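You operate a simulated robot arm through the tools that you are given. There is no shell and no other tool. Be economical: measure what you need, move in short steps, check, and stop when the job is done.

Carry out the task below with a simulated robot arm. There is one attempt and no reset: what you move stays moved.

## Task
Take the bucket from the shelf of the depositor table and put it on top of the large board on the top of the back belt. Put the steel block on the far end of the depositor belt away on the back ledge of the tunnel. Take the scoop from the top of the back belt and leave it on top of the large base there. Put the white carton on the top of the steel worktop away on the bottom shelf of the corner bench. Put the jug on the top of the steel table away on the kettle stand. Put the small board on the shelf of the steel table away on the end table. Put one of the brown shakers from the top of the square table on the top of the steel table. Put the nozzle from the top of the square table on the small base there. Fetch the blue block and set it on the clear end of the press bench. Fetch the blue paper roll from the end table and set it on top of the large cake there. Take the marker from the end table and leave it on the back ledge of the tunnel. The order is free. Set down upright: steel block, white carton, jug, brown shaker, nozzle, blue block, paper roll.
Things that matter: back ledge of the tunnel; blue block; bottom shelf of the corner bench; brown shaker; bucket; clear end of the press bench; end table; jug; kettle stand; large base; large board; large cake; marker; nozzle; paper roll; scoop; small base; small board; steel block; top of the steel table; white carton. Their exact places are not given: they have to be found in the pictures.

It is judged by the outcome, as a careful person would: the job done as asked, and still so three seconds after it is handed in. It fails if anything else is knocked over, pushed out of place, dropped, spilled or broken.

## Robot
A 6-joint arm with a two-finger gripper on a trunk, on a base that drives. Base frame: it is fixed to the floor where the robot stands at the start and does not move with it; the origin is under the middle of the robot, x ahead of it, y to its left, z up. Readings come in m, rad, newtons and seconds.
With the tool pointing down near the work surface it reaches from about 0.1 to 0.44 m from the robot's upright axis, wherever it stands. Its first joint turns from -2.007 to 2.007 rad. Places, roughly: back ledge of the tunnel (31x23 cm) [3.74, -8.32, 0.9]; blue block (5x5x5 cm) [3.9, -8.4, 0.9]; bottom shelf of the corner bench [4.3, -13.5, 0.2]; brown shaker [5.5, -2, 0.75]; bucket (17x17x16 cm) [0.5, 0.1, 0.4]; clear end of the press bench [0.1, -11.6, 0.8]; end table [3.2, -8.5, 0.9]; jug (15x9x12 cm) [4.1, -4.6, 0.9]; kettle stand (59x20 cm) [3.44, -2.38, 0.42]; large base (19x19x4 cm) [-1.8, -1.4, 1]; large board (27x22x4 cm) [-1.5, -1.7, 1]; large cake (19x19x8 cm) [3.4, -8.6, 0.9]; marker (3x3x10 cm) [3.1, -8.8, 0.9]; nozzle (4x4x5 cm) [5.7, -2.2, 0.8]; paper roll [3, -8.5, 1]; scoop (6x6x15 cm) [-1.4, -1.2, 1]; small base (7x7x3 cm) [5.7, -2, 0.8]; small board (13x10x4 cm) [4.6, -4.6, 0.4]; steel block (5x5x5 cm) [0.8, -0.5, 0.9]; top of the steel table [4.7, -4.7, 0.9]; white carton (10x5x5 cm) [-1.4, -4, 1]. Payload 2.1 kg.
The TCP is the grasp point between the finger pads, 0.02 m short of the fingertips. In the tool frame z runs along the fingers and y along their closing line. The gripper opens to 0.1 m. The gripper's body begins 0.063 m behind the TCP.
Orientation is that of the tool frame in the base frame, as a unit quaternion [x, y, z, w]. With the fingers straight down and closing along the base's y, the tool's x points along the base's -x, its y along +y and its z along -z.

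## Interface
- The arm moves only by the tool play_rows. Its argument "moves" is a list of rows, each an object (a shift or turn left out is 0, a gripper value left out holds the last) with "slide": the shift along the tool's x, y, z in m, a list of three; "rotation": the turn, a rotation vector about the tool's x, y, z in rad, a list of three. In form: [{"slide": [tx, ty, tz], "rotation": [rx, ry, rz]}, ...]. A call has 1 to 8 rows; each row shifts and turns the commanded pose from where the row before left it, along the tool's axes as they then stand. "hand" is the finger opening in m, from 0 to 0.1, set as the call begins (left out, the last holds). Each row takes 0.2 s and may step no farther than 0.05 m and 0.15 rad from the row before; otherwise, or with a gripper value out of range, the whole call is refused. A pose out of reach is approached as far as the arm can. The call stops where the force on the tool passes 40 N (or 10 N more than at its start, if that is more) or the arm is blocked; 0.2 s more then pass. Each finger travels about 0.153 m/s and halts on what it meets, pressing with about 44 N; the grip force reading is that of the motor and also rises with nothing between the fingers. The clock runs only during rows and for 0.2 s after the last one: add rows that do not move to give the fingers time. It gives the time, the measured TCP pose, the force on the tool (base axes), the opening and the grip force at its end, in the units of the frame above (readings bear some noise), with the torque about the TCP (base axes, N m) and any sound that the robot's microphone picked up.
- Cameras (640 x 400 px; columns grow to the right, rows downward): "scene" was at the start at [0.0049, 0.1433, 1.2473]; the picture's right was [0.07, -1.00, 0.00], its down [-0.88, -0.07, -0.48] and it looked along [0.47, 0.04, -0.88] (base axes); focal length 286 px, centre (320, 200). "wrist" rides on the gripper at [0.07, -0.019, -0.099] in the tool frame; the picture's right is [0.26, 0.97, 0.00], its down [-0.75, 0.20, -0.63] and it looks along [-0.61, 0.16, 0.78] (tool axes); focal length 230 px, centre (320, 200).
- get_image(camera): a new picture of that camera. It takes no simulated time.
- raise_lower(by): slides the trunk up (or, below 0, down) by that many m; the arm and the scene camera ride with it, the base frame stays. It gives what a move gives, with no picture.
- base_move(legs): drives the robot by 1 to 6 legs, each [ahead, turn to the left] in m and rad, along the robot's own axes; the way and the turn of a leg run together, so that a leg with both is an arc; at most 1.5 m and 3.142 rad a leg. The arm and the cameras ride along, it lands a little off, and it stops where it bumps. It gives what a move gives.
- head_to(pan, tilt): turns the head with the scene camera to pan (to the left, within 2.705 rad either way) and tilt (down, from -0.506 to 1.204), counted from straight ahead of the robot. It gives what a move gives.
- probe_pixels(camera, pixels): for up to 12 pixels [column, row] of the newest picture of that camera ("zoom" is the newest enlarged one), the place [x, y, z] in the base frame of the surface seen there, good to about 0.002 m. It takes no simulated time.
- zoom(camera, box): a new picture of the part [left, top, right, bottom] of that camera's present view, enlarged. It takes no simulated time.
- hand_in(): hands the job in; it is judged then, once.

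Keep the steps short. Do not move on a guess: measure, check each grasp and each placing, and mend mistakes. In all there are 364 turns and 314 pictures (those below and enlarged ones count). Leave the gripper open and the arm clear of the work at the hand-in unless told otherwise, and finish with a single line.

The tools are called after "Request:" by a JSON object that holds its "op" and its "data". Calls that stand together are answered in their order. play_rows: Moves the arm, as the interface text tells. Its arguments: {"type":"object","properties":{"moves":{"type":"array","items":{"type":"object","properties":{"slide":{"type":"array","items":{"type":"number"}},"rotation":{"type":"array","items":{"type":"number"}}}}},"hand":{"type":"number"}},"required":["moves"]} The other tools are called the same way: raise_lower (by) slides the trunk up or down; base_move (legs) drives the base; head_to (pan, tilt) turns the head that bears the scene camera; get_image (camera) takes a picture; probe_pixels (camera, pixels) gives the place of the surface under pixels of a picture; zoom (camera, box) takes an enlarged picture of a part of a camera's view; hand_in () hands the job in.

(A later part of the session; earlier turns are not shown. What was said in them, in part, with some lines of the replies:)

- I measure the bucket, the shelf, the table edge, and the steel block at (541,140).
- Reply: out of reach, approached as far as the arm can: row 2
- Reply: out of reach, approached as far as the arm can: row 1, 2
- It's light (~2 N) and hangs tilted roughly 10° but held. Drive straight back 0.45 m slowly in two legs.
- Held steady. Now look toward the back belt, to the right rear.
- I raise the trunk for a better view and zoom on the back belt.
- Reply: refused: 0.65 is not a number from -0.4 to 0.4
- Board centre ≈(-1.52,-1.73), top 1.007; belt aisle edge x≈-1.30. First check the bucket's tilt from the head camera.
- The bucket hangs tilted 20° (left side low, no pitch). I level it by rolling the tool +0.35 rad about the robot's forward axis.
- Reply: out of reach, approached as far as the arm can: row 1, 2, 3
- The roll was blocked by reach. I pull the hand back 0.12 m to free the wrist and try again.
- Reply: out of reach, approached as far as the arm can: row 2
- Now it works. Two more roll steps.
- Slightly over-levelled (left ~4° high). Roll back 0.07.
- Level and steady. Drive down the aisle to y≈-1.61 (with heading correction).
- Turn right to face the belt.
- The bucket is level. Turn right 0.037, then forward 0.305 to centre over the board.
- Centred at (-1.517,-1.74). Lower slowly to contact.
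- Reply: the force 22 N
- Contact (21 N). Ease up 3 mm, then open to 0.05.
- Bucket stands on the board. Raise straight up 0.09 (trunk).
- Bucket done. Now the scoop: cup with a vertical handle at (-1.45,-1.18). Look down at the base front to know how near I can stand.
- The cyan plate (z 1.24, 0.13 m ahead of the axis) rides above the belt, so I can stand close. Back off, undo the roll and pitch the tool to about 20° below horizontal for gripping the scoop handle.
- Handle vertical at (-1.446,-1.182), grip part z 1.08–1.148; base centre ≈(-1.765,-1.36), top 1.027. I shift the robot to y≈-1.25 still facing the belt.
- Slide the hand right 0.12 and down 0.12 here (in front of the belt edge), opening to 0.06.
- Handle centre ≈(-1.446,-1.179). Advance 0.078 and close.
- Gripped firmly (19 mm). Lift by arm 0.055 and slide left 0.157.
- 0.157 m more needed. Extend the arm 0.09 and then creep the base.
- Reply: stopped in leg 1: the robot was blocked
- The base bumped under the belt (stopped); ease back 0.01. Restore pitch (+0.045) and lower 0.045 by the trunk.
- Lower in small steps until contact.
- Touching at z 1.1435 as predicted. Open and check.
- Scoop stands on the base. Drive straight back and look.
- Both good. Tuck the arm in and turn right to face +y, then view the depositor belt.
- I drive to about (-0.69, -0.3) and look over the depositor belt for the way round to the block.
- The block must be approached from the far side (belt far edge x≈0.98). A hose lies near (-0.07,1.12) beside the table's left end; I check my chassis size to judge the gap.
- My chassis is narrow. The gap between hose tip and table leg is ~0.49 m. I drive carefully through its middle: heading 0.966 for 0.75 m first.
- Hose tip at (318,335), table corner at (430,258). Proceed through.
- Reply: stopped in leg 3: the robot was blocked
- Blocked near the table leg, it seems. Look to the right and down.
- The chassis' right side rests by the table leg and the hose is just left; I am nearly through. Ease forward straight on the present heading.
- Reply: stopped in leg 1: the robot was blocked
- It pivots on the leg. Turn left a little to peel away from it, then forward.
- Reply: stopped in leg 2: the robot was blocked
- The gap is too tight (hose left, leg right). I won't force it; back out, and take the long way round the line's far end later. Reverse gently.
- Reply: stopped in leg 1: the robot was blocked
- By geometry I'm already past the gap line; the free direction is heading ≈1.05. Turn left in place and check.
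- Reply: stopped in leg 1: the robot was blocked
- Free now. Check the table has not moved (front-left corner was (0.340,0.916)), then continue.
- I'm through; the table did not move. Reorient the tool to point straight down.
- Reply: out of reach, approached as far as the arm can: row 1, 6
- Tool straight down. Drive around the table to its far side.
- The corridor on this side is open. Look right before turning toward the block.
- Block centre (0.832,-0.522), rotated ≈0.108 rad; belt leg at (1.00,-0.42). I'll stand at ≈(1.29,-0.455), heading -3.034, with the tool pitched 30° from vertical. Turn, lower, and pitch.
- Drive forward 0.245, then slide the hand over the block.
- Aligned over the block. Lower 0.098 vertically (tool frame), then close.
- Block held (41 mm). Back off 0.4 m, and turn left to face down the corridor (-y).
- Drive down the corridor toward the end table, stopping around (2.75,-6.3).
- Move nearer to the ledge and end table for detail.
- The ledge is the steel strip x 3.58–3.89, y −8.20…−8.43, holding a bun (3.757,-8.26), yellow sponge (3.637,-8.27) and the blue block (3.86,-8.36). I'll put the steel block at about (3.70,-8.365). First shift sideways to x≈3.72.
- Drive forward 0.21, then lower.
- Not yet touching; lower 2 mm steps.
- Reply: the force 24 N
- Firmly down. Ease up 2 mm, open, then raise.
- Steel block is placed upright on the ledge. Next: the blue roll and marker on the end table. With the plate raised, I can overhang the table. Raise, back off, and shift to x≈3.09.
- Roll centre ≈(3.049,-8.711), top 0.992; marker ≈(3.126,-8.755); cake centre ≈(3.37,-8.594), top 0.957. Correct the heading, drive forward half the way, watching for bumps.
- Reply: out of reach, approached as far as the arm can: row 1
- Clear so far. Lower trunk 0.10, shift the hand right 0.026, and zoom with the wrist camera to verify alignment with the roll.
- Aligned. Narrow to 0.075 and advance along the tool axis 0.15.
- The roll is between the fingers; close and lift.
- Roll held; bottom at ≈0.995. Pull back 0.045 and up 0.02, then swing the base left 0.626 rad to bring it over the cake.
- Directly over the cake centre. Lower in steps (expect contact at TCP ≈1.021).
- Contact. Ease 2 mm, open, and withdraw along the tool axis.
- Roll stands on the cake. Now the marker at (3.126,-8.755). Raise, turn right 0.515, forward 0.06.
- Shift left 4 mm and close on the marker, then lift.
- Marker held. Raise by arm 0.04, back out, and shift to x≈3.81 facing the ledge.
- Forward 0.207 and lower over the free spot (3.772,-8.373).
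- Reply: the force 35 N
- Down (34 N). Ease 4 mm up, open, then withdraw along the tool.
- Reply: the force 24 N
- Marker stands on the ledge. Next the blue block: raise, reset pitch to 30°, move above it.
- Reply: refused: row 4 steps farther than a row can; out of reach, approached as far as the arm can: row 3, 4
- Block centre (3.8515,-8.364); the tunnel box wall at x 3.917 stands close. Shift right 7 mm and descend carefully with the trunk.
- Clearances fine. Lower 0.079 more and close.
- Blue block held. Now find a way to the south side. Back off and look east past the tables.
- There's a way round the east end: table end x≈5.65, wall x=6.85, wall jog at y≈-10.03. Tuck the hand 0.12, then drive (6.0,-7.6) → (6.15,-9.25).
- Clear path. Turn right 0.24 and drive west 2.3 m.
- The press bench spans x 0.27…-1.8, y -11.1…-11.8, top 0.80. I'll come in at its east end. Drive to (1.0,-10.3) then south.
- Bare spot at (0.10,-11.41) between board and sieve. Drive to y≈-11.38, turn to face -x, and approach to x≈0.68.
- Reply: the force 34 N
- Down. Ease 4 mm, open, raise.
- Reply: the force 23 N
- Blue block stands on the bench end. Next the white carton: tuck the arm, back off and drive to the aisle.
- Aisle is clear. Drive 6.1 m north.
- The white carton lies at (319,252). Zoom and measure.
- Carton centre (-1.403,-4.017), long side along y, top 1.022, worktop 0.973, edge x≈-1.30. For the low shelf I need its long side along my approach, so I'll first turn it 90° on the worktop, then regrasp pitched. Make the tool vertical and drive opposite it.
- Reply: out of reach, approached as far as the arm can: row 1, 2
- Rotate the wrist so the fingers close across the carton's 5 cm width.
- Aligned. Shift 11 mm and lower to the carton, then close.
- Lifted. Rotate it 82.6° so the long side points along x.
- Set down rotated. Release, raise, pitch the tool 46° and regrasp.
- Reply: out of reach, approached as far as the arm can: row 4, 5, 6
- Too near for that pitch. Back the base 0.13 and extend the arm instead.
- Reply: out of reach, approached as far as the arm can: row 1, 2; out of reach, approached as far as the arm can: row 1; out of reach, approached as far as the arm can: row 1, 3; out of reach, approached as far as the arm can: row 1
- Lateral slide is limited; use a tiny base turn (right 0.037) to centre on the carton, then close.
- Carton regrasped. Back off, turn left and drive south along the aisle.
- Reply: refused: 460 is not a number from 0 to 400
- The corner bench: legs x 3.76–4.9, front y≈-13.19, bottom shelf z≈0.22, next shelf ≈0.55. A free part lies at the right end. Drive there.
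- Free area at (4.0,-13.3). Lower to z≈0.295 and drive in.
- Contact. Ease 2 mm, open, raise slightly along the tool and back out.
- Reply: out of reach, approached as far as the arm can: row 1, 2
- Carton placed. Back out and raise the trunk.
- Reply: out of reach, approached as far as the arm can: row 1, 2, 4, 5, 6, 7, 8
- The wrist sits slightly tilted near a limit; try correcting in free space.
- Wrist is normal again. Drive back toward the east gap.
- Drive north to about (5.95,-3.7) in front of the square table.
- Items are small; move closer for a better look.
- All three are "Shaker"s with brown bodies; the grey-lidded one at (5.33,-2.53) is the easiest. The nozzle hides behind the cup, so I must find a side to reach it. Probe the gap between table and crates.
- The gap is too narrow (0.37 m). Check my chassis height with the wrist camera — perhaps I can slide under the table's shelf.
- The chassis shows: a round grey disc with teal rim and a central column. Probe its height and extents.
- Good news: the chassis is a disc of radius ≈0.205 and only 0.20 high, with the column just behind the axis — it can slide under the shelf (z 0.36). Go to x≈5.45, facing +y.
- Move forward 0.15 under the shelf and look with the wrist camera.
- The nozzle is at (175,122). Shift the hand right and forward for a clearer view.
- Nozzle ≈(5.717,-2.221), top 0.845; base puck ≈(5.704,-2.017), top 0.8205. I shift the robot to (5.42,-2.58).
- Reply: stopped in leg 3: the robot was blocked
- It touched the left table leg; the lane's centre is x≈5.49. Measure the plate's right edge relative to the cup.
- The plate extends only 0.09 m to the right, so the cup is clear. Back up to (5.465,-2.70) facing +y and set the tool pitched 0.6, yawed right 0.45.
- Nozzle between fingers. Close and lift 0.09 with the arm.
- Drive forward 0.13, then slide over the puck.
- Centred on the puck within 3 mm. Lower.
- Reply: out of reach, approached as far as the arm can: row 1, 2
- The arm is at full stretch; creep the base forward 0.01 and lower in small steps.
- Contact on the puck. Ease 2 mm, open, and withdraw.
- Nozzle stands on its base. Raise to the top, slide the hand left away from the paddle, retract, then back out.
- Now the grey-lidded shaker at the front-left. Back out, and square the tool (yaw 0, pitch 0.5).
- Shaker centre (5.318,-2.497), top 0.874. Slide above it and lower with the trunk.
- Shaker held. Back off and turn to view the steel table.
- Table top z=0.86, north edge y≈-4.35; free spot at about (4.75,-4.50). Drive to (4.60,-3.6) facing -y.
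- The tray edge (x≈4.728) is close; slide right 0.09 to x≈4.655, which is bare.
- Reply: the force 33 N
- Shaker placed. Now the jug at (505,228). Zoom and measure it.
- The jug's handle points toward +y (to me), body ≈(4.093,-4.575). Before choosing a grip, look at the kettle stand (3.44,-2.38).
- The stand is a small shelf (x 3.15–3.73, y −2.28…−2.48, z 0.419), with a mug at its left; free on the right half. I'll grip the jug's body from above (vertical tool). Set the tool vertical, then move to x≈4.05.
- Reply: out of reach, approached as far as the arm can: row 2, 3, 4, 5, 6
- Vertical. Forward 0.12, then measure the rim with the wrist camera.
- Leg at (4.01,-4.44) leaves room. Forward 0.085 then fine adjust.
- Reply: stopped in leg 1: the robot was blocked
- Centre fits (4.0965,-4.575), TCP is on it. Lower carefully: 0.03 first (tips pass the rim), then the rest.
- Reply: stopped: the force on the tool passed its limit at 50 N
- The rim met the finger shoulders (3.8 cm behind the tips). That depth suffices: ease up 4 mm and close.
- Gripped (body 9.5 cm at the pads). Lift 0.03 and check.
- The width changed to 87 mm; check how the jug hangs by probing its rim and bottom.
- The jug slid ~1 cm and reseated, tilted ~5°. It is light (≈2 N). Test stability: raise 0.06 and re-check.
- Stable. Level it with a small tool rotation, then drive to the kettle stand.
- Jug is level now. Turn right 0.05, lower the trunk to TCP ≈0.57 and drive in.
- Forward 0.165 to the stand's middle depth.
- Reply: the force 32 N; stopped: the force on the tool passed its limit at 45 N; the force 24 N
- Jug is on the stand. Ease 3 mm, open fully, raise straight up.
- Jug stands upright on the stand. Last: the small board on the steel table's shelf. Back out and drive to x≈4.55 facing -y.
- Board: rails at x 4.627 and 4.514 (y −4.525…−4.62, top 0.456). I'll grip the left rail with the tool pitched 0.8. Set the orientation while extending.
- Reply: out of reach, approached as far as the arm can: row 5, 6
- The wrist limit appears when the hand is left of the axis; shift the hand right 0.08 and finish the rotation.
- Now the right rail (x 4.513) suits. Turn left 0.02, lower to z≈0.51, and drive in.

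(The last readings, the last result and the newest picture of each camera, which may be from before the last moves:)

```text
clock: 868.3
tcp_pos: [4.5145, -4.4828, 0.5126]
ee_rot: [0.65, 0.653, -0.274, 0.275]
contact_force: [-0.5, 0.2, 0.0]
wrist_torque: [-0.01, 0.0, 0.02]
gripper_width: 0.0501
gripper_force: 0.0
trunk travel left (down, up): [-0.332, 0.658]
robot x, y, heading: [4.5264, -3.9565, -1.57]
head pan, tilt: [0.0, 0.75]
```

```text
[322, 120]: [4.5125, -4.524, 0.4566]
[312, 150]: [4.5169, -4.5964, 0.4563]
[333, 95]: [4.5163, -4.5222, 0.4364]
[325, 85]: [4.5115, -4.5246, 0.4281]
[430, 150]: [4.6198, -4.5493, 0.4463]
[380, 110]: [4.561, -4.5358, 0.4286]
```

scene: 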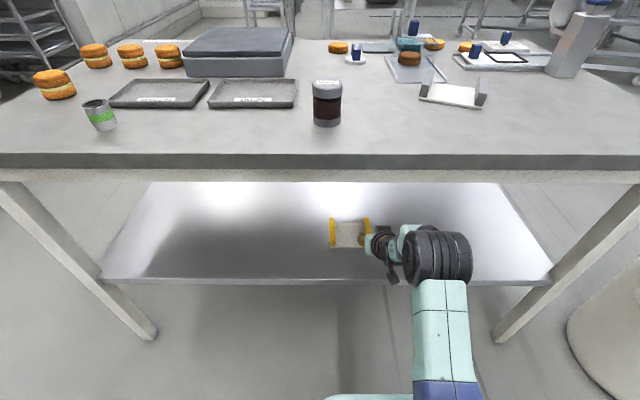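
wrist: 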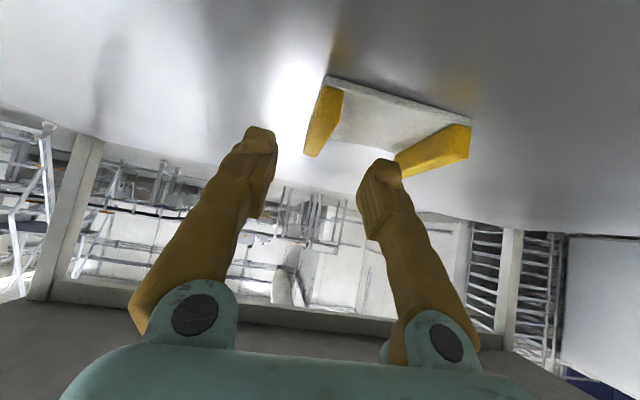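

Rail centre x≈4.514 matches the TCP. Forward 0.088, lower to 0.454.

Request:
{"op": "base_move", "data": {"legs": [[0.088, 0]]}}

Request:
{"op": "raise_lower", "data": {"by": -0.045}}

Request:
{"op": "get_image", "data": {"camera": "wrist"}}

```text
clock: 869.4
tcp_pos: [4.5142, -4.5715, 0.51]
ee_rot: [0.65, 0.653, -0.274, 0.276]
contact_force: [-0.4, 0.9, -0.3]
wrist_torque: [0.04, -0.01, -0.05]
gripper_width: 0.0503
gripper_force: 0.1
trunk travel left (down, up): [-0.332, 0.658]
robot x, y, heading: [4.5232, -4.0455, -1.566]
head pan, tilt: [0.0, 0.75]
```

```text
clock: 870.3
tcp_pos: [4.5138, -4.5711, 0.4667]
ee_rot: [0.65, 0.653, -0.274, 0.276]
contact_force: [0.3, -0.2, 0.3]
wrist_torque: [-0.04, -0.02, 0.0]
gripper_width: 0.05
gripper_force: 0.1
trunk travel left (down, up): [-0.287, 0.703]
robot x, y, heading: [4.5306, -4.045, -1.563]
head pan, tilt: [0.0, 0.75]
```

```text
74 pictures are left
```

wrist: 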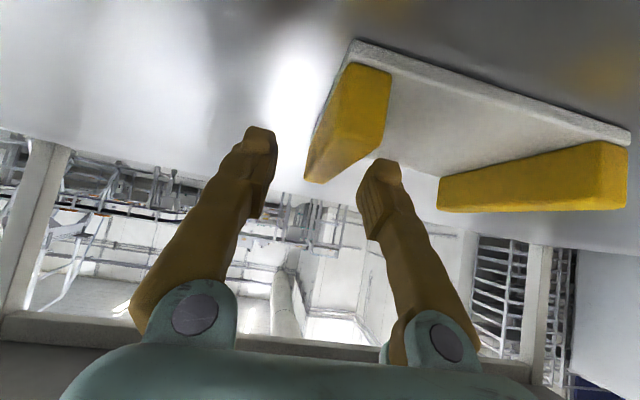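

Request:
{"op": "raise_lower", "data": {"by": -0.012}}

Request:
{"op": "play_rows", "data": {"hand": 0, "moves": [{}, {}, {}, {}]}}

Request:
{"op": "get_image", "data": {"camera": "wrist"}}

```text
clock: 870.9
tcp_pos: [4.5151, -4.5705, 0.4546]
ee_rot: [0.649, 0.653, -0.274, 0.276]
contact_force: [0.9, -0.4, 0.0]
wrist_torque: [0.01, 0.01, -0.05]
gripper_width: 0.0499
gripper_force: 0.0
trunk travel left (down, up): [-0.275, 0.715]
robot x, y, heading: [4.522, -4.0481, -1.565]
head pan, tilt: [0.0, 0.75]
```

```text
clock: 871.9
tcp_pos: [4.5128, -4.5709, 0.4548]
ee_rot: [0.65, 0.653, -0.274, 0.276]
contact_force: [-0.2, -0.4, 1.9]
wrist_torque: [-0.05, -0.04, -0.05]
gripper_width: 0.0164
gripper_force: 42.8
trunk travel left (down, up): [-0.275, 0.715]
robot x, y, heading: [4.5261, -4.0417, -1.564]
head pan, tilt: [0.0, 0.75]
```

```text
73 pictures are left
```

wrist: 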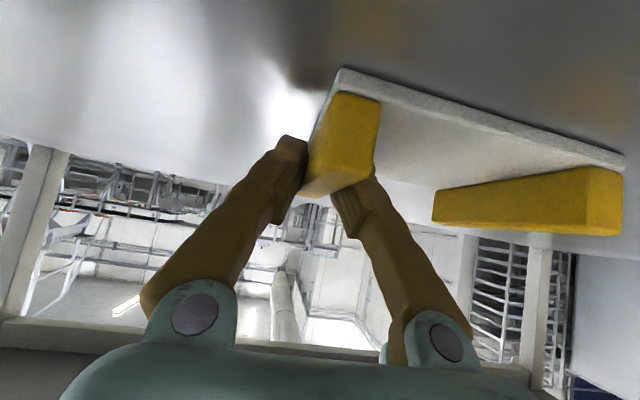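

Rail gripped (16 mm). Lift 0.04 and look.

Request:
{"op": "raise_lower", "data": {"by": 0.05}}

Request:
{"op": "get_image", "data": {"camera": "wrist"}}

Request:
{"op": "get_image", "data": {"camera": "scene"}}

```text
clock: 872.8
tcp_pos: [4.5145, -4.5713, 0.5044]
ee_rot: [0.651, 0.652, -0.275, 0.275]
contact_force: [0.5, -1.0, -0.9]
wrist_torque: [0.02, 0.02, 0.03]
gripper_width: 0.0166
gripper_force: 42.1
trunk travel left (down, up): [-0.325, 0.665]
robot x, y, heading: [4.5249, -4.0447, -1.566]
head pan, tilt: [0.0, 0.75]
```

```text
72 pictures are left
```

wrist: 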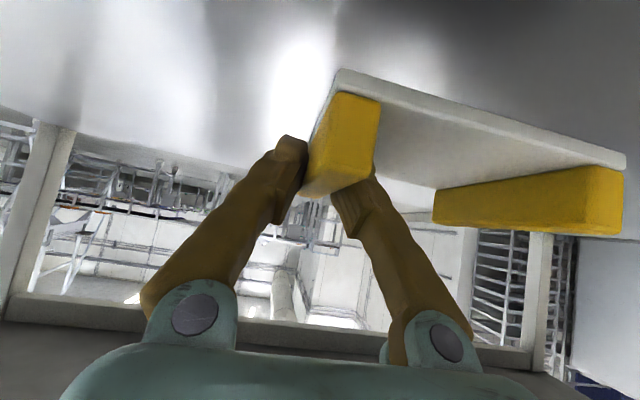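

```text
71 pictures are left
```

scene: 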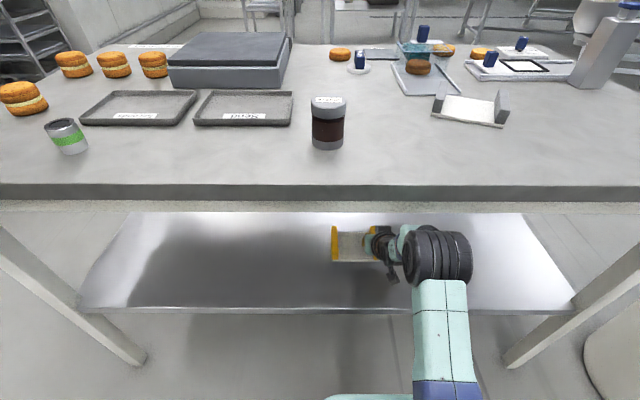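

No sag. Back out, raise, and carry it to the end table.

Request:
{"op": "base_move", "data": {"legs": [[-0.55, 0]]}}

Request:
{"op": "raise_lower", "data": {"by": 0.4}}

Request:
{"op": "raise_lower", "data": {"by": 0.2}}

Request:
{"op": "get_image", "data": {"camera": "wrist"}}

```text
clock: 876.0
tcp_pos: [4.5091, -4.0159, 0.5051]
ee_rot: [0.654, 0.649, -0.276, 0.274]
contact_force: [-0.8, 0.3, 0.3]
wrist_torque: [0.01, 0.03, -0.02]
gripper_width: 0.0161
gripper_force: 41.4
trunk travel left (down, up): [-0.325, 0.665]
robot x, y, heading: [4.5225, -3.4887, -1.578]
head pan, tilt: [0.0, 0.75]
```

```text
clock: 879.8
tcp_pos: [4.5105, -4.0162, 0.9045]
ee_rot: [0.654, 0.649, -0.276, 0.274]
contact_force: [-0.1, 0.3, -0.4]
wrist_torque: [-0.03, 0.02, 0.01]
gripper_width: 0.0166
gripper_force: 42.4
trunk travel left (down, up): [-0.725, 0.265]
robot x, y, heading: [4.52, -3.4867, -1.578]
head pan, tilt: [0.0, 0.75]
```

```text
clock: 882.0
tcp_pos: [4.5091, -4.0155, 1.1052]
ee_rot: [0.654, 0.649, -0.276, 0.274]
contact_force: [0.5, 0.1, -0.6]
wrist_torque: [0.01, 0.04, -0.02]
gripper_width: 0.0163
gripper_force: 41.9
trunk travel left (down, up): [-0.925, 0.065]
robot x, y, heading: [4.5239, -3.4912, -1.579]
head pan, tilt: [0.0, 0.75]
```

```text
70 pictures are left
```

wrist: 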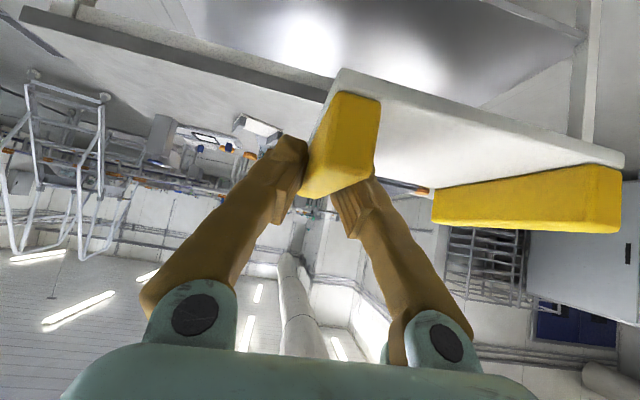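

Request:
{"op": "base_move", "data": {"legs": [[0, -1.295], [1.5, 0], [0.23, 0], [0, 1.41], [1.5, 0]]}}

Request:
{"op": "base_move", "data": {"legs": [[1.5, 0]]}}

Request:
{"op": "head_to", "data": {"pan": 0, "tilt": 0.6}}

Request:
{"op": "get_image", "data": {"camera": "scene"}}

```text
clock: 904.4
tcp_pos: [3.0375, -5.9571, 1.1045]
ee_rot: [0.617, 0.684, -0.261, 0.289]
contact_force: [0.0, -0.3, -1.1]
wrist_torque: [-0.04, 0.0, 0.0]
gripper_width: 0.0164
gripper_force: 42.7
trunk travel left (down, up): [-0.925, 0.065]
robot x, y, heading: [2.9938, -5.4347, -1.464]
head pan, tilt: [0.0, 0.75]
```

```text
clock: 911.8
tcp_pos: [3.2058, -7.4313, 1.1055]
ee_rot: [0.615, 0.687, -0.259, 0.289]
contact_force: [0.4, -0.5, 0.1]
wrist_torque: [-0.01, 0.04, 0.0]
gripper_width: 0.0165
gripper_force: 42.6
trunk travel left (down, up): [-0.925, 0.065]
robot x, y, heading: [3.1575, -6.9089, -1.451]
head pan, tilt: [0.0, 0.75]
```

```text
clock: 912.5
tcp_pos: [3.2049, -7.4324, 1.1053]
ee_rot: [0.614, 0.687, -0.259, 0.289]
contact_force: [0.6, -0.6, -1.3]
wrist_torque: [0.0, 0.03, 0.02]
gripper_width: 0.0165
gripper_force: 42.5
trunk travel left (down, up): [-0.925, 0.065]
robot x, y, heading: [3.1561, -6.9094, -1.449]
head pan, tilt: [0.0, 0.6]
```

```text
69 pictures are left
```

scene: 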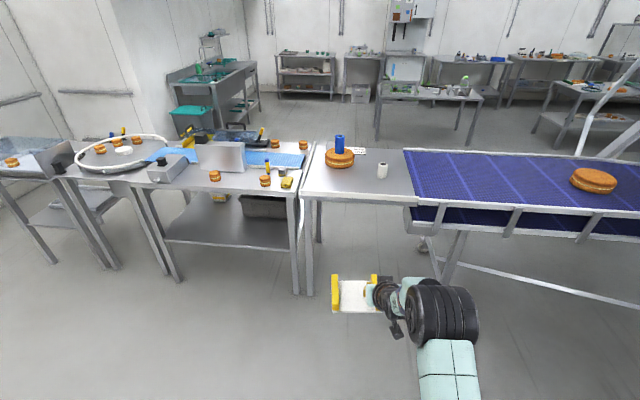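

Request:
{"op": "base_move", "data": {"legs": [[0.74, 0], [0, -0.122]]}}

Request:
{"op": "head_to", "data": {"pan": 0, "tilt": 0.95}}

Request:
{"op": "get_image", "data": {"camera": "scene"}}

```text
clock: 917.1
tcp_pos: [3.2285, -8.1761, 1.1052]
ee_rot: [0.654, 0.649, -0.276, 0.274]
contact_force: [-0.6, -0.5, -0.5]
wrist_torque: [0.0, 0.03, 0.01]
gripper_width: 0.0165
gripper_force: 42.8
trunk travel left (down, up): [-0.925, 0.065]
robot x, y, heading: [3.2457, -7.65, -1.576]
head pan, tilt: [0.0, 0.6]
```

```text
clock: 917.9
tcp_pos: [3.2279, -8.1756, 1.1046]
ee_rot: [0.655, 0.648, -0.276, 0.274]
contact_force: [0.1, 0.4, -1.2]
wrist_torque: [0.02, 0.02, 0.0]
gripper_width: 0.0166
gripper_force: 42.0
trunk travel left (down, up): [-0.925, 0.065]
robot x, y, heading: [3.2478, -7.6504, -1.584]
head pan, tilt: [0.0, 0.949]
```

```text
68 pictures are left
```

scene: 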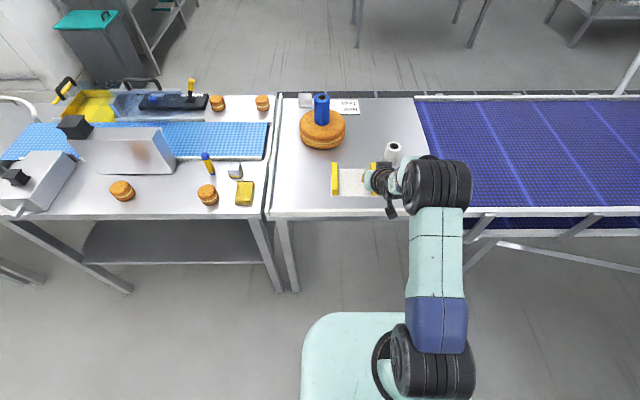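

Forward 0.145 and lower.

Request:
{"op": "base_move", "data": {"legs": [[0.145, 0]]}}

Request:
{"op": "raise_lower", "data": {"by": -0.15}}

Request:
{"op": "get_image", "data": {"camera": "wrist"}}

Request:
{"op": "get_image", "data": {"camera": "scene"}}

```text
clock: 919.3
tcp_pos: [3.2258, -8.3194, 1.107]
ee_rot: [0.655, 0.648, -0.277, 0.274]
contact_force: [0.7, -0.2, 0.3]
wrist_torque: [0.0, 0.06, -0.02]
gripper_width: 0.0166
gripper_force: 42.2
trunk travel left (down, up): [-0.925, 0.065]
robot x, y, heading: [3.2419, -7.7977, -1.578]
head pan, tilt: [0.0, 0.949]
```

```text
clock: 921.0
tcp_pos: [3.225, -8.3237, 0.9547]
ee_rot: [0.654, 0.648, -0.276, 0.274]
contact_force: [0.3, -0.6, -0.6]
wrist_torque: [0.04, 0.0, 0.0]
gripper_width: 0.0166
gripper_force: 42.5
trunk travel left (down, up): [-0.775, 0.215]
robot x, y, heading: [3.2425, -7.7955, -1.576]
head pan, tilt: [0.0, 0.949]
```

```text
67 pictures are left
```

wrist: 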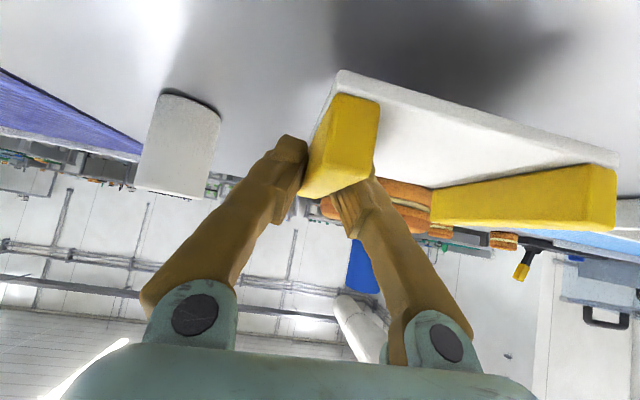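

```text
66 pictures are left
```

scene: 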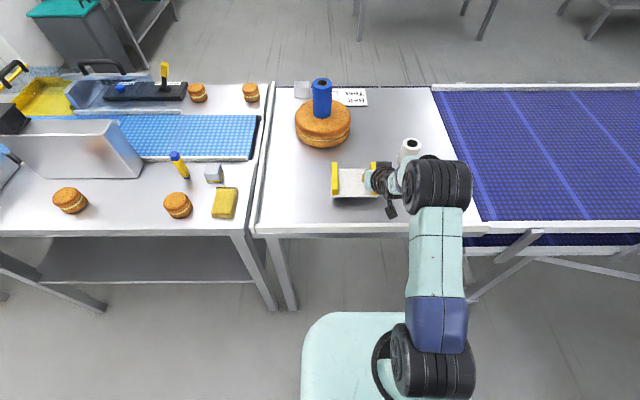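

Clear all round. Lower to contact.

Request:
{"op": "raise_lower", "data": {"by": -0.022}}

Request:
{"op": "raise_lower", "data": {"by": -0.004}}

Request:
{"op": "raise_lower", "data": {"by": -0.003}}

```text
clock: 921.7
tcp_pos: [3.2254, -8.3224, 0.9329]
ee_rot: [0.655, 0.648, -0.277, 0.274]
contact_force: [0.0, -0.5, -0.6]
wrist_torque: [-0.02, 0.06, -0.01]
gripper_width: 0.0163
gripper_force: 41.6
trunk travel left (down, up): [-0.753, 0.237]
robot x, y, heading: [3.2424, -7.7981, -1.579]
head pan, tilt: [0.0, 0.949]
```

```text
clock: 922.2
tcp_pos: [3.2261, -8.3234, 0.9275]
ee_rot: [0.655, 0.648, -0.276, 0.274]
contact_force: [0.3, 0.1, 0.4]
wrist_torque: [0.04, 0.01, 0.0]
gripper_width: 0.0167
gripper_force: 41.9
trunk travel left (down, up): [-0.749, 0.241]
robot x, y, heading: [3.243, -7.7977, -1.578]
head pan, tilt: [0.0, 0.949]
```

```text
clock: 922.8
tcp_pos: [3.2255, -8.3222, 0.9256]
ee_rot: [0.655, 0.648, -0.276, 0.274]
contact_force: [-0.3, 0.3, -0.1]
wrist_torque: [0.0, 0.01, 0.02]
gripper_width: 0.0166
gripper_force: 42.3
trunk travel left (down, up): [-0.746, 0.244]
robot x, y, heading: [3.2381, -7.7983, -1.582]
head pan, tilt: [0.0, 0.949]
```

Request:
{"op": "raise_lower", "data": {"by": -0.003}}

Request:
{"op": "raise_lower", "data": {"by": -0.003}}

```text
clock: 923.3
tcp_pos: [3.2249, -8.3234, 0.9228]
ee_rot: [0.655, 0.648, -0.276, 0.274]
contact_force: [-1.0, -0.6, 2.1]
wrist_torque: [0.13, -0.11, -0.07]
gripper_width: 0.0165
gripper_force: 42.4
trunk travel left (down, up): [-0.743, 0.247]
robot x, y, heading: [3.2447, -7.8, -1.58]
head pan, tilt: [0.0, 0.949]
```

```text
clock: 923.8
tcp_pos: [3.225, -8.3221, 0.9227]
ee_rot: [0.654, 0.647, -0.279, 0.276]
contact_force: [-0.7, -4.4, 20.7]
wrist_torque: [0.84, -0.12, -0.1]
gripper_width: 0.0163
gripper_force: 42.1
trunk travel left (down, up): [-0.74, 0.25]
robot x, y, heading: [3.241, -7.7965, -1.576]
head pan, tilt: [0.0, 0.949]
```

Contact. Ease 2 mm, open, raise straight up and back away.

Request:
{"op": "raise_lower", "data": {"by": 0.002}}

Request:
{"op": "play_rows", "data": {"hand": 0.045, "moves": [{}, {}, {}]}}

Request:
{"op": "raise_lower", "data": {"by": 0.15}}

Request:
{"op": "base_move", "data": {"legs": [[-0.5, 0]]}}

Request:
{"op": "head_to", "data": {"pan": 0, "tilt": 0.7}}

Request:
{"op": "get_image", "data": {"camera": "scene"}}

Request:
{"op": "zoom", "data": {"camera": "scene", "box": [120, 90, 420, 260]}}

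```text
clock: 924.3
tcp_pos: [3.2251, -8.3212, 0.9225]
ee_rot: [0.655, 0.648, -0.277, 0.274]
contact_force: [-0.2, -5.6, 15.7]
wrist_torque: [-0.23, -0.08, -0.03]
gripper_width: 0.0162
gripper_force: 42.1
trunk travel left (down, up): [-0.742, 0.248]
robot x, y, heading: [3.2419, -7.7979, -1.579]
head pan, tilt: [0.0, 0.949]
```

```text
clock: 925.1
tcp_pos: [3.2251, -8.3228, 0.9205]
ee_rot: [0.655, 0.648, -0.276, 0.273]
contact_force: [0.0, -0.1, 0.0]
wrist_torque: [0.03, -0.04, -0.04]
gripper_width: 0.0449
gripper_force: 0.1
trunk travel left (down, up): [-0.742, 0.248]
robot x, y, heading: [3.2432, -7.7976, -1.581]
head pan, tilt: [0.0, 0.949]
```

```text
clock: 926.9
tcp_pos: [3.2259, -8.3235, 1.0715]
ee_rot: [0.655, 0.647, -0.277, 0.274]
contact_force: [0.2, 0.4, -0.4]
wrist_torque: [0.01, -0.03, 0.0]
gripper_width: 0.0447
gripper_force: 0.0
trunk travel left (down, up): [-0.892, 0.098]
robot x, y, heading: [3.2383, -7.7967, -1.581]
head pan, tilt: [0.0, 0.949]
```

```text
clock: 929.8
tcp_pos: [3.2302, -7.8208, 1.0716]
ee_rot: [0.654, 0.649, -0.276, 0.273]
contact_force: [-0.3, 0.7, -0.5]
wrist_torque: [-0.01, -0.03, -0.02]
gripper_width: 0.045
gripper_force: 0.1
trunk travel left (down, up): [-0.892, 0.098]
robot x, y, heading: [3.2449, -7.2985, -1.582]
head pan, tilt: [0.0, 0.949]
```

```text
clock: 930.6
tcp_pos: [3.2307, -7.8201, 1.0724]
ee_rot: [0.654, 0.649, -0.276, 0.274]
contact_force: [0.8, -0.4, -0.3]
wrist_torque: [0.0, 0.02, -0.03]
gripper_width: 0.0451
gripper_force: 0.1
trunk travel left (down, up): [-0.892, 0.098]
robot x, y, heading: [3.2457, -7.2979, -1.576]
head pan, tilt: [0.0, 0.7]
```

```text
65 pictures are left
```

scene: 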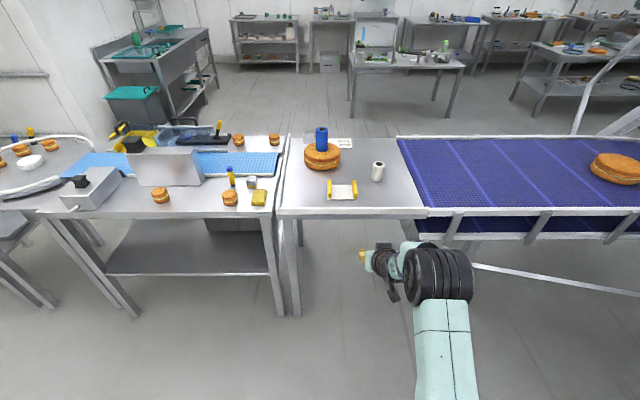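

```text
2.13 times, centred on (270, 175) of scene
```

zoom: 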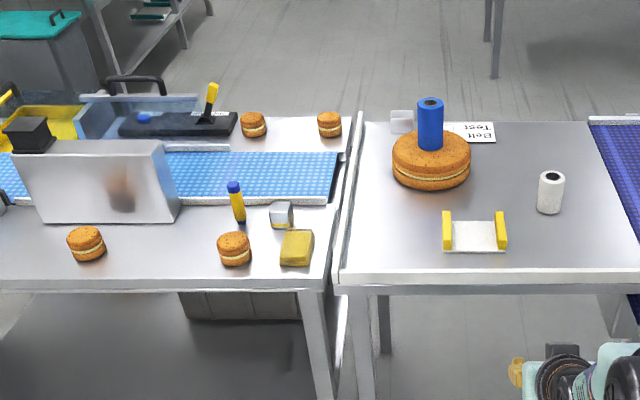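

All eleven items look placed. One doubt: I set the blue block at y≈-11.41 while the "clear end" centre was quoted near y≈-11.6; a bare spot at about (-0.05,-11.585) is nearer. I'll go back and improve it. Drive the known way round.

Request:
{"op": "base_move", "data": {"legs": [[0, 1.467], [1.5, 0], [1.27, 0], [0, -1.27]]}}

Request:
{"op": "head_to", "data": {"pan": 0, "tilt": 0.6}}

Request:
{"op": "get_image", "data": {"camera": "scene"}}

```text
clock: 950.6
tcp_pos: [6.0625, -8.0989, 1.0714]
ee_rot: [0.579, 0.717, -0.244, 0.303]
contact_force: [0.8, 0.4, 0.5]
wrist_torque: [0.0, -0.01, 0.02]
gripper_width: 0.0447
gripper_force: 0.1
trunk travel left (down, up): [-0.892, 0.098]
robot x, y, heading: [5.964, -7.5794, -1.354]
head pan, tilt: [0.0, 0.7]
```

```text
clock: 951.3
tcp_pos: [6.0638, -8.0976, 1.071]
ee_rot: [0.579, 0.717, -0.244, 0.303]
contact_force: [-0.2, 0.1, -0.1]
wrist_torque: [-0.02, -0.01, -0.02]
gripper_width: 0.045
gripper_force: 0.0
trunk travel left (down, up): [-0.892, 0.098]
robot x, y, heading: [5.9613, -7.5828, -1.356]
head pan, tilt: [0.0, 0.6]
```

```text
63 pictures are left
```

scene: 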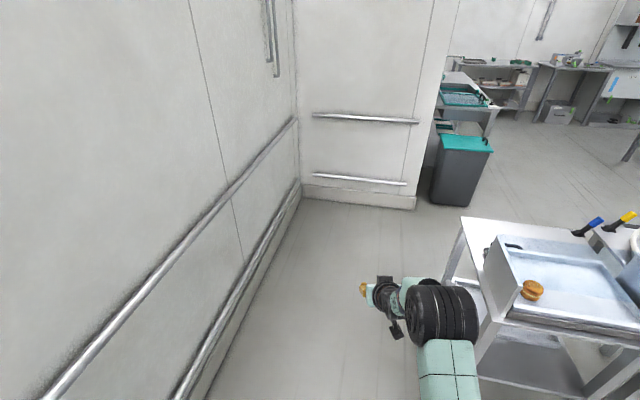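

Request:
{"op": "base_move", "data": {"legs": [[1.3, 0], [0.28, 0], [0, -1.57], [1.5, 0], [0.9, 0]]}}

Request:
{"op": "base_move", "data": {"legs": [[1.5, 0], [1.4, 0]]}}

Request:
{"op": "head_to", "data": {"pan": 0.5, "tilt": 0.6}}

Request:
{"op": "get_image", "data": {"camera": "scene"}}

```text
clock: 974.8
tcp_pos: [3.4114, -9.7633, 1.0709]
ee_rot: [0.916, 0.095, -0.387, 0.04]
contact_force: [0.3, 0.1, -0.7]
wrist_torque: [-0.01, 0.0, 0.01]
gripper_width: 0.0449
gripper_force: 0.0
trunk travel left (down, up): [-0.892, 0.098]
robot x, y, heading: [3.928, -9.6663, -2.933]
head pan, tilt: [0.0, 0.6]
```

```text
clock: 989.0
tcp_pos: [0.5362, -10.3835, 1.0723]
ee_rot: [0.916, 0.099, -0.388, 0.042]
contact_force: [0.2, -0.5, -0.2]
wrist_torque: [-0.03, -0.02, -0.01]
gripper_width: 0.0451
gripper_force: 0.0
trunk travel left (down, up): [-0.892, 0.098]
robot x, y, heading: [1.0505, -10.281, -2.929]
head pan, tilt: [0.0, 0.6]
```

```text
clock: 989.9
tcp_pos: [0.5353, -10.3834, 1.0728]
ee_rot: [0.916, 0.098, -0.387, 0.041]
contact_force: [0.4, -0.2, 0.6]
wrist_torque: [-0.03, 0.0, 0.0]
gripper_width: 0.0449
gripper_force: 0.0
trunk travel left (down, up): [-0.892, 0.098]
robot x, y, heading: [1.0519, -10.286, -2.926]
head pan, tilt: [0.499, 0.6]
```

```text
62 pictures are left
```

scene: 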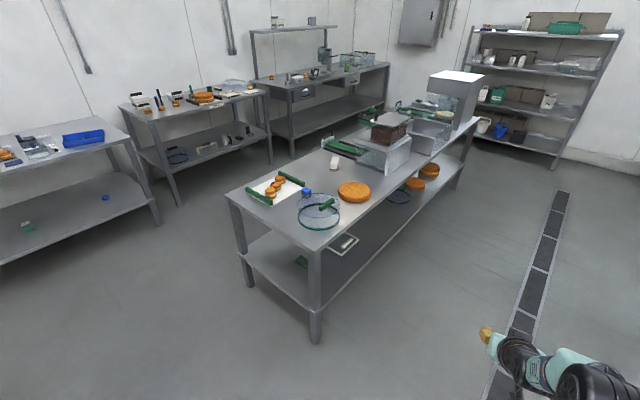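

Request:
{"op": "base_move", "data": {"legs": [[0, 1.355], [1.135, 0], [0, -1.571], [0.2, 0]]}}

Request:
{"op": "head_to", "data": {"pan": 0, "tilt": 0.85}}

Request:
{"op": "get_image", "data": {"camera": "scene"}}

Request:
{"op": "zoom", "data": {"camera": "scene", "box": [220, 90, 440, 240]}}

```text
clock: 1004.0
tcp_pos: [0.2967, -11.3577, 1.0729]
ee_rot: [0.921, -0.024, -0.389, -0.011]
contact_force: [0.7, 0.9, -0.1]
wrist_torque: [0.01, -0.02, 0.02]
gripper_width: 0.045
gripper_force: 0.1
trunk travel left (down, up): [-0.892, 0.098]
robot x, y, heading: [0.8207, -11.3959, 3.089]
head pan, tilt: [0.499, 0.6]
```

```text
clock: 1004.9
tcp_pos: [0.2947, -11.3586, 1.0723]
ee_rot: [0.921, -0.024, -0.389, -0.01]
contact_force: [0.5, -0.4, 0.6]
wrist_torque: [-0.01, 0.02, 0.01]
gripper_width: 0.0451
gripper_force: 0.1
trunk travel left (down, up): [-0.892, 0.098]
robot x, y, heading: [0.8171, -11.3997, 3.096]
head pan, tilt: [0.0, 0.85]
```

```text
61 pictures are left
```

scene: 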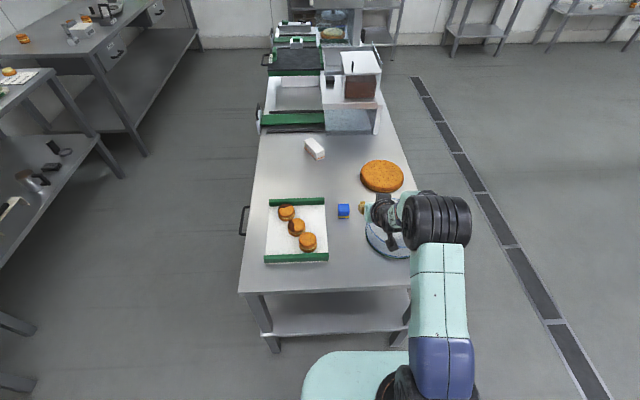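

```text
2.67 times, centred on (330, 165) of scene
```

zoom: 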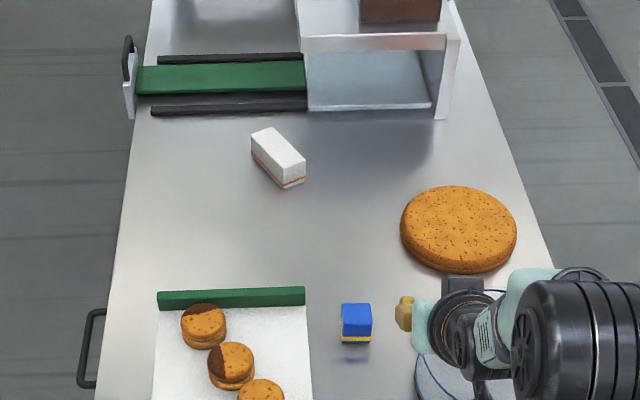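

Request:
{"op": "probe_pixels", "data": {"camera": "zoom", "pixels": [[220, 240], [220, 200], [200, 293], [300, 293], [290, 180], [357, 310], [342, 330], [372, 330], [150, 240], [230, 112], [400, 230], [357, 335]]}}

```text
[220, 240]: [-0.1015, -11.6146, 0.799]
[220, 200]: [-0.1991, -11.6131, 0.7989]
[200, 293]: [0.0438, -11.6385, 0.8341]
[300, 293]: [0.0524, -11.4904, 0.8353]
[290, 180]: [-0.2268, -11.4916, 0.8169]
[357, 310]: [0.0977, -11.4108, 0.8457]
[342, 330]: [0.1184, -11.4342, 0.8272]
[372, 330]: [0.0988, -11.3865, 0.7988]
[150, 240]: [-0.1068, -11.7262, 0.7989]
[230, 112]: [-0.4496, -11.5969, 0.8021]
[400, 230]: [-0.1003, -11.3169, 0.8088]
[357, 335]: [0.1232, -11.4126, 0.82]
```

Block at (0.10,-11.4105). Bare target spot (-0.07,-11.59). Turn left 0.085, open to 0.075, forward 0.193.

Request:
{"op": "base_move", "data": {"legs": [[0, 0.085], [0.193, 0]]}}

Request:
{"op": "play_rows", "data": {"hand": 0.075, "moves": [{}, {}]}}

Request:
{"op": "raise_lower", "data": {"by": -0.14}}

Request:
{"op": "get_image", "data": {"camera": "wrist"}}

```text
clock: 1006.9
tcp_pos: [0.1095, -11.4091, 1.0727]
ee_rot: [0.92, 0.017, -0.39, 0.008]
contact_force: [0.4, 0.6, 0.0]
wrist_torque: [0.0, -0.02, 0.02]
gripper_width: 0.045
gripper_force: 0.0
trunk travel left (down, up): [-0.892, 0.098]
robot x, y, heading: [0.6307, -11.4056, -3.104]
head pan, tilt: [0.0, 0.85]
```

```text
clock: 1007.5
tcp_pos: [0.1066, -11.4091, 1.0726]
ee_rot: [0.921, 0.016, -0.388, 0.006]
contact_force: [-0.1, 0.3, 0.2]
wrist_torque: [0.02, 0.0, 0.03]
gripper_width: 0.0748
gripper_force: 0.1
trunk travel left (down, up): [-0.892, 0.098]
robot x, y, heading: [0.6298, -11.406, -3.102]
head pan, tilt: [0.0, 0.85]
```

```text
clock: 1009.2
tcp_pos: [0.1063, -11.4088, 0.9321]
ee_rot: [0.921, 0.016, -0.388, 0.006]
contact_force: [-0.7, -0.7, -0.5]
wrist_torque: [-0.02, 0.02, 0.0]
gripper_width: 0.0749
gripper_force: 0.1
trunk travel left (down, up): [-0.752, 0.238]
robot x, y, heading: [0.6345, -11.4032, -3.104]
head pan, tilt: [0.0, 0.85]
```

```text
59 pictures are left
```

wrist: 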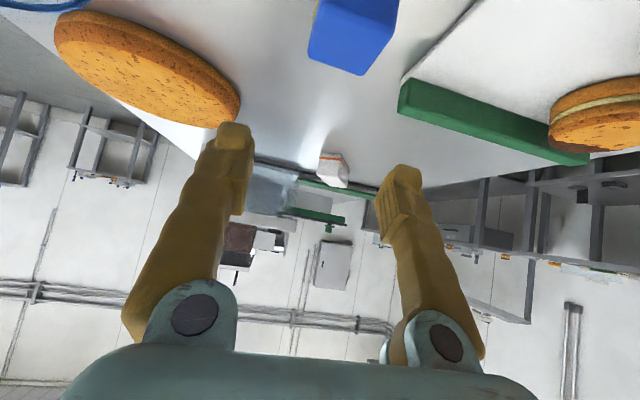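

Request:
{"op": "raise_lower", "data": {"by": -0.098}}

Request:
{"op": "get_image", "data": {"camera": "wrist"}}

Request:
{"op": "play_rows", "data": {"hand": 0.02, "moves": [{}, {}, {}, {}]}}

Request:
{"op": "raise_lower", "data": {"by": 0.15}}

Request:
{"op": "get_image", "data": {"camera": "wrist"}}

```text
clock: 1010.5
tcp_pos: [0.1075, -11.4101, 0.8339]
ee_rot: [0.921, 0.016, -0.389, 0.007]
contact_force: [-0.6, -0.7, 0.2]
wrist_torque: [-0.01, 0.01, -0.05]
gripper_width: 0.0748
gripper_force: 0.1
trunk travel left (down, up): [-0.654, 0.336]
robot x, y, heading: [0.6366, -11.4047, -3.105]
head pan, tilt: [0.0, 0.85]
```

```text
58 pictures are left
```

wrist: 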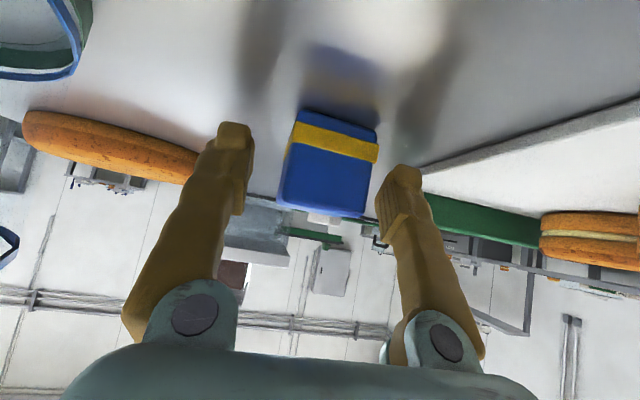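

```text
clock: 1011.5
tcp_pos: [0.1061, -11.4097, 0.8332]
ee_rot: [0.922, 0.016, -0.388, 0.007]
contact_force: [0.4, -0.6, 1.1]
wrist_torque: [-0.06, 0.01, -0.02]
gripper_width: 0.0411
gripper_force: 43.8
trunk travel left (down, up): [-0.654, 0.336]
robot x, y, heading: [0.6342, -11.4015, -3.104]
head pan, tilt: [0.0, 0.85]
```

```text
clock: 1013.2
tcp_pos: [0.1054, -11.4098, 0.983]
ee_rot: [0.921, 0.016, -0.388, 0.007]
contact_force: [-0.7, 0.2, -0.9]
wrist_torque: [0.02, -0.01, 0.01]
gripper_width: 0.0404
gripper_force: 43.8
trunk travel left (down, up): [-0.804, 0.186]
robot x, y, heading: [0.6292, -11.4024, -3.109]
head pan, tilt: [0.0, 0.85]
```

```text
57 pictures are left
```

wrist: 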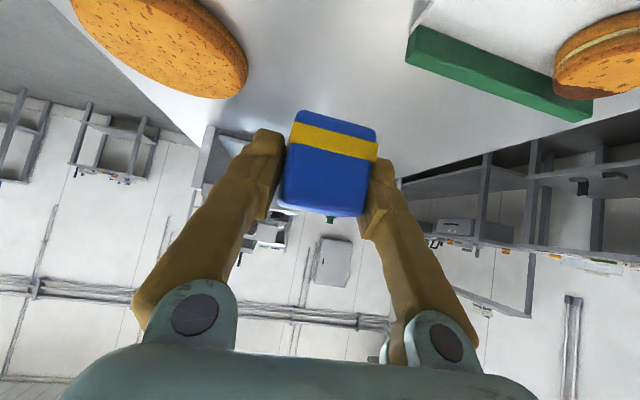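

Held. Turn left 0.251, then forward 0.20 (chassis passing under the lower shelf), checking for bumps.

Request:
{"op": "base_move", "data": {"legs": [[0, 0.251], [0.1, 0]]}}

Request:
{"op": "base_move", "data": {"legs": [[0.1, 0]]}}

Request:
{"op": "get_image", "data": {"camera": "wrist"}}

Request:
{"op": "get_image", "data": {"camera": "scene"}}

```text
clock: 1015.2
tcp_pos: [0.034, -11.5647, 0.9873]
ee_rot: [0.91, 0.13, -0.389, 0.056]
contact_force: [0.0, 0.4, -0.1]
wrist_torque: [-0.01, 0.01, 0.0]
gripper_width: 0.0405
gripper_force: 43.9
trunk travel left (down, up): [-0.804, 0.186]
robot x, y, heading: [0.5336, -11.4317, -2.861]
head pan, tilt: [0.0, 0.85]
```

```text
clock: 1016.4
tcp_pos: [-0.0604, -11.5918, 0.986]
ee_rot: [0.911, 0.129, -0.388, 0.055]
contact_force: [-0.4, 0.2, -0.5]
wrist_torque: [0.02, -0.04, 0.01]
gripper_width: 0.0406
gripper_force: 44.1
trunk travel left (down, up): [-0.804, 0.186]
robot x, y, heading: [0.44, -11.458, -2.859]
head pan, tilt: [0.0, 0.85]
```

```text
56 pictures are left
```

wrist: 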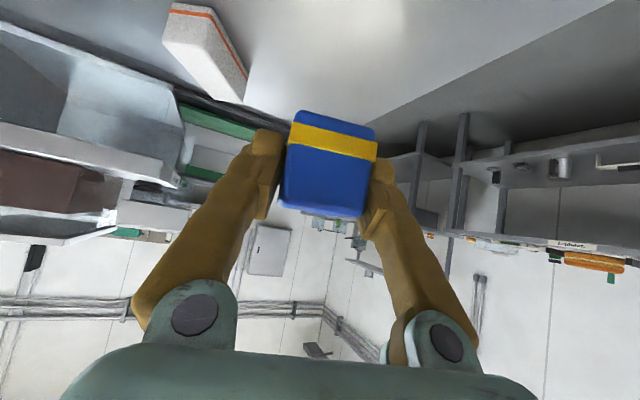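

```text
55 pictures are left
```

scene: 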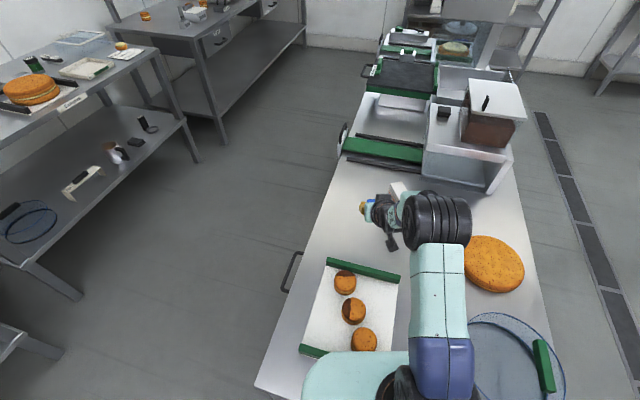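

Over the spot. Lower with the arm (keeping the plate high above the board and buns).

Request:
{"op": "play_rows", "data": {"moves": [{"slide": [0.0255, 0, 0.0248]}, {"slide": [0.0255, 0, 0.0248]}, {"slide": [0.0255, 0, 0.0248]}, {"slide": [0.0255, 0, 0.0248]}, {}]}}

Request:
{"op": "get_image", "data": {"camera": "wrist"}}

```text
clock: 1017.6
tcp_pos: [-0.0644, -11.5937, 0.8415]
ee_rot: [0.912, 0.13, -0.384, 0.055]
contact_force: [0.4, 0.2, -0.6]
wrist_torque: [0.02, 0.01, 0.0]
gripper_width: 0.0404
gripper_force: 43.9
trunk travel left (down, up): [-0.804, 0.186]
robot x, y, heading: [0.4407, -11.4595, -2.857]
head pan, tilt: [0.0, 0.85]
```

```text
54 pictures are left
```

wrist: 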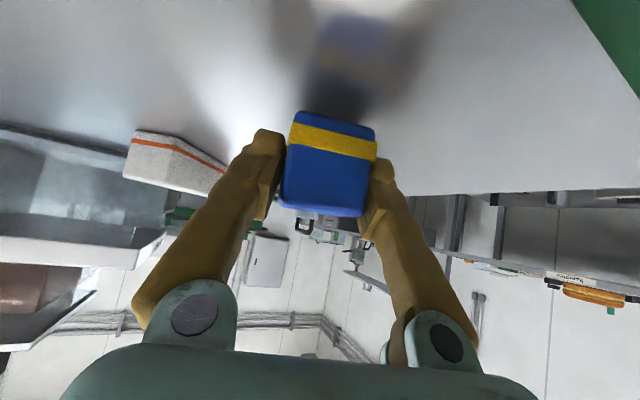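

Request:
{"op": "raise_lower", "data": {"by": -0.006}}

Request:
{"op": "raise_lower", "data": {"by": -0.003}}

Request:
{"op": "raise_lower", "data": {"by": -0.002}}

```text
clock: 1018.1
tcp_pos: [-0.0653, -11.5934, 0.8359]
ee_rot: [0.913, 0.129, -0.384, 0.054]
contact_force: [-0.4, -0.3, -0.7]
wrist_torque: [-0.01, -0.01, 0.01]
gripper_width: 0.0405
gripper_force: 44.2
trunk travel left (down, up): [-0.798, 0.192]
robot x, y, heading: [0.44, -11.4626, -2.858]
head pan, tilt: [0.0, 0.85]
```

```text
clock: 1018.7
tcp_pos: [-0.0651, -11.5929, 0.8338]
ee_rot: [0.911, 0.13, -0.387, 0.055]
contact_force: [-1.7, -1.0, 9.1]
wrist_torque: [-0.18, -0.1, -0.01]
gripper_width: 0.0408
gripper_force: 44.0
trunk travel left (down, up): [-0.795, 0.195]
robot x, y, heading: [0.4396, -11.4567, -2.861]
head pan, tilt: [0.0, 0.85]
```

```text
clock: 1019.2
tcp_pos: [-0.0647, -11.5932, 0.834]
ee_rot: [0.91, 0.13, -0.389, 0.057]
contact_force: [-5.7, -1.4, 22.7]
wrist_torque: [-0.32, -0.4, -0.17]
gripper_width: 0.0407
gripper_force: 44.2
trunk travel left (down, up): [-0.793, 0.197]
robot x, y, heading: [0.4397, -11.4585, -2.851]
head pan, tilt: [0.0, 0.85]
```

Contact. Ease, open, raise by arm then trunk, and back out along the same line.

Request:
{"op": "raise_lower", "data": {"by": 0.002}}

Request:
{"op": "play_rows", "data": {"hand": 0.065, "moves": [{}, {}, {}]}}

Request:
{"op": "raise_lower", "data": {"by": 0.19}}

Request:
{"op": "base_move", "data": {"legs": [[-0.5, 0]]}}

Request:
{"op": "get_image", "data": {"camera": "scene"}}

Request:
{"op": "zoom", "data": {"camera": "scene", "box": [260, 90, 460, 260]}}

```text
clock: 1019.7
tcp_pos: [-0.0647, -11.5921, 0.8329]
ee_rot: [0.912, 0.129, -0.386, 0.054]
contact_force: [-6.4, -1.4, 17.5]
wrist_torque: [-0.46, 0.16, -0.15]
gripper_width: 0.0404
gripper_force: 44.0
trunk travel left (down, up): [-0.795, 0.195]
robot x, y, heading: [0.4417, -11.4605, -2.85]
head pan, tilt: [0.0, 0.85]
```

```text
clock: 1020.5
tcp_pos: [-0.064, -11.5947, 0.8324]
ee_rot: [0.912, 0.13, -0.384, 0.055]
contact_force: [1.8, 0.4, 5.0]
wrist_torque: [0.24, -0.51, -0.02]
gripper_width: 0.065
gripper_force: 0.2
trunk travel left (down, up): [-0.795, 0.195]
robot x, y, heading: [0.4443, -11.4572, -2.856]
head pan, tilt: [0.0, 0.85]
```

```text
clock: 1022.6
tcp_pos: [-0.0657, -11.5941, 1.0232]
ee_rot: [0.912, 0.13, -0.385, 0.055]
contact_force: [0.0, -0.4, -1.2]
wrist_torque: [0.01, -0.04, -0.01]
gripper_width: 0.0649
gripper_force: 0.1
trunk travel left (down, up): [-0.985, 0.005]
robot x, y, heading: [0.4412, -11.4558, -2.857]
head pan, tilt: [0.0, 0.85]
```

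```text
clock: 1025.5
tcp_pos: [0.4176, -11.4515, 1.0215]
ee_rot: [0.913, 0.13, -0.383, 0.055]
contact_force: [-0.7, 0.5, 0.0]
wrist_torque: [0.01, -0.01, 0.0]
gripper_width: 0.0651
gripper_force: 0.2
trunk travel left (down, up): [-0.985, 0.005]
robot x, y, heading: [0.9211, -11.318, -2.857]
head pan, tilt: [0.0, 0.85]
```

```text
53 pictures are left
```

scene: 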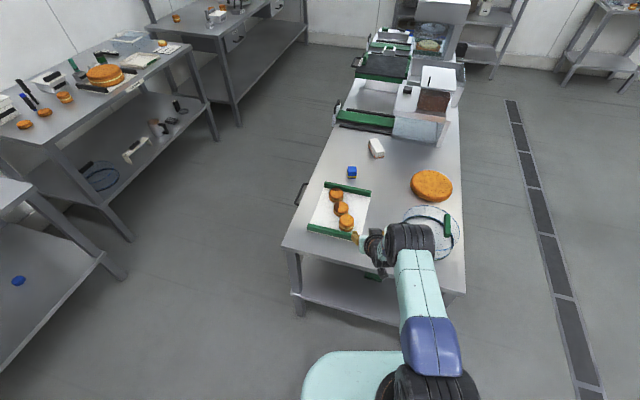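

```text
2.35 times, centred on (360, 175) of scene
```

zoom: 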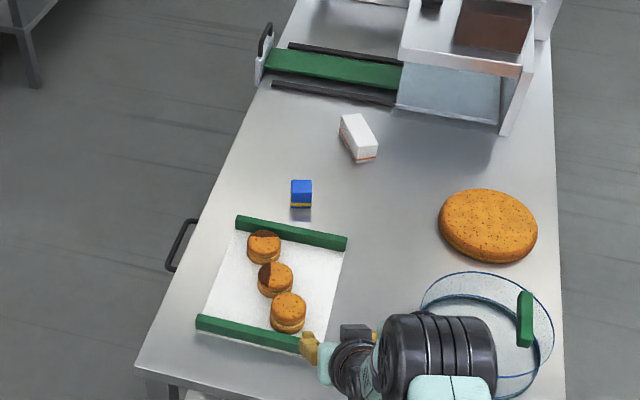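

The block stands upright on bare bench; nothing else moved. Back off a little more with the gripper open, then hand in.

Request:
{"op": "base_move", "data": {"legs": [[-0.25, 0]]}}

Request:
{"op": "play_rows", "data": {"hand": 0.1, "moves": [{}, {}, {}]}}

Request:
{"op": "hand_in", "data": {}}

```text
clock: 1027.4
tcp_pos: [0.6567, -11.3796, 1.0208]
ee_rot: [0.913, 0.129, -0.383, 0.054]
contact_force: [0.6, 0.1, 0.1]
wrist_torque: [0.02, 0.02, -0.01]
gripper_width: 0.065
gripper_force: 0.0
trunk travel left (down, up): [-0.985, 0.005]
robot x, y, heading: [1.1674, -11.2471, -2.862]
head pan, tilt: [0.0, 0.85]
```

```text
clock: 1028.2
tcp_pos: [0.6597, -11.3799, 1.0218]
ee_rot: [0.912, 0.131, -0.385, 0.056]
contact_force: [0.1, -0.2, -0.6]
wrist_torque: [0.0, 0.02, -0.03]
gripper_width: 0.1
gripper_force: 0.0
trunk travel left (down, up): [-0.985, 0.005]
robot x, y, heading: [1.165, -11.2492, -2.859]
head pan, tilt: [0.0, 0.85]
```

```text
The job is handed in.
```

All eleven items were placed as asked and seen in place after release, the gripper is open and the arm clear, and the job is handed in; the edge of the press bench's clear end was my judgement, so the blue block is at about (-0.07, -11.59).
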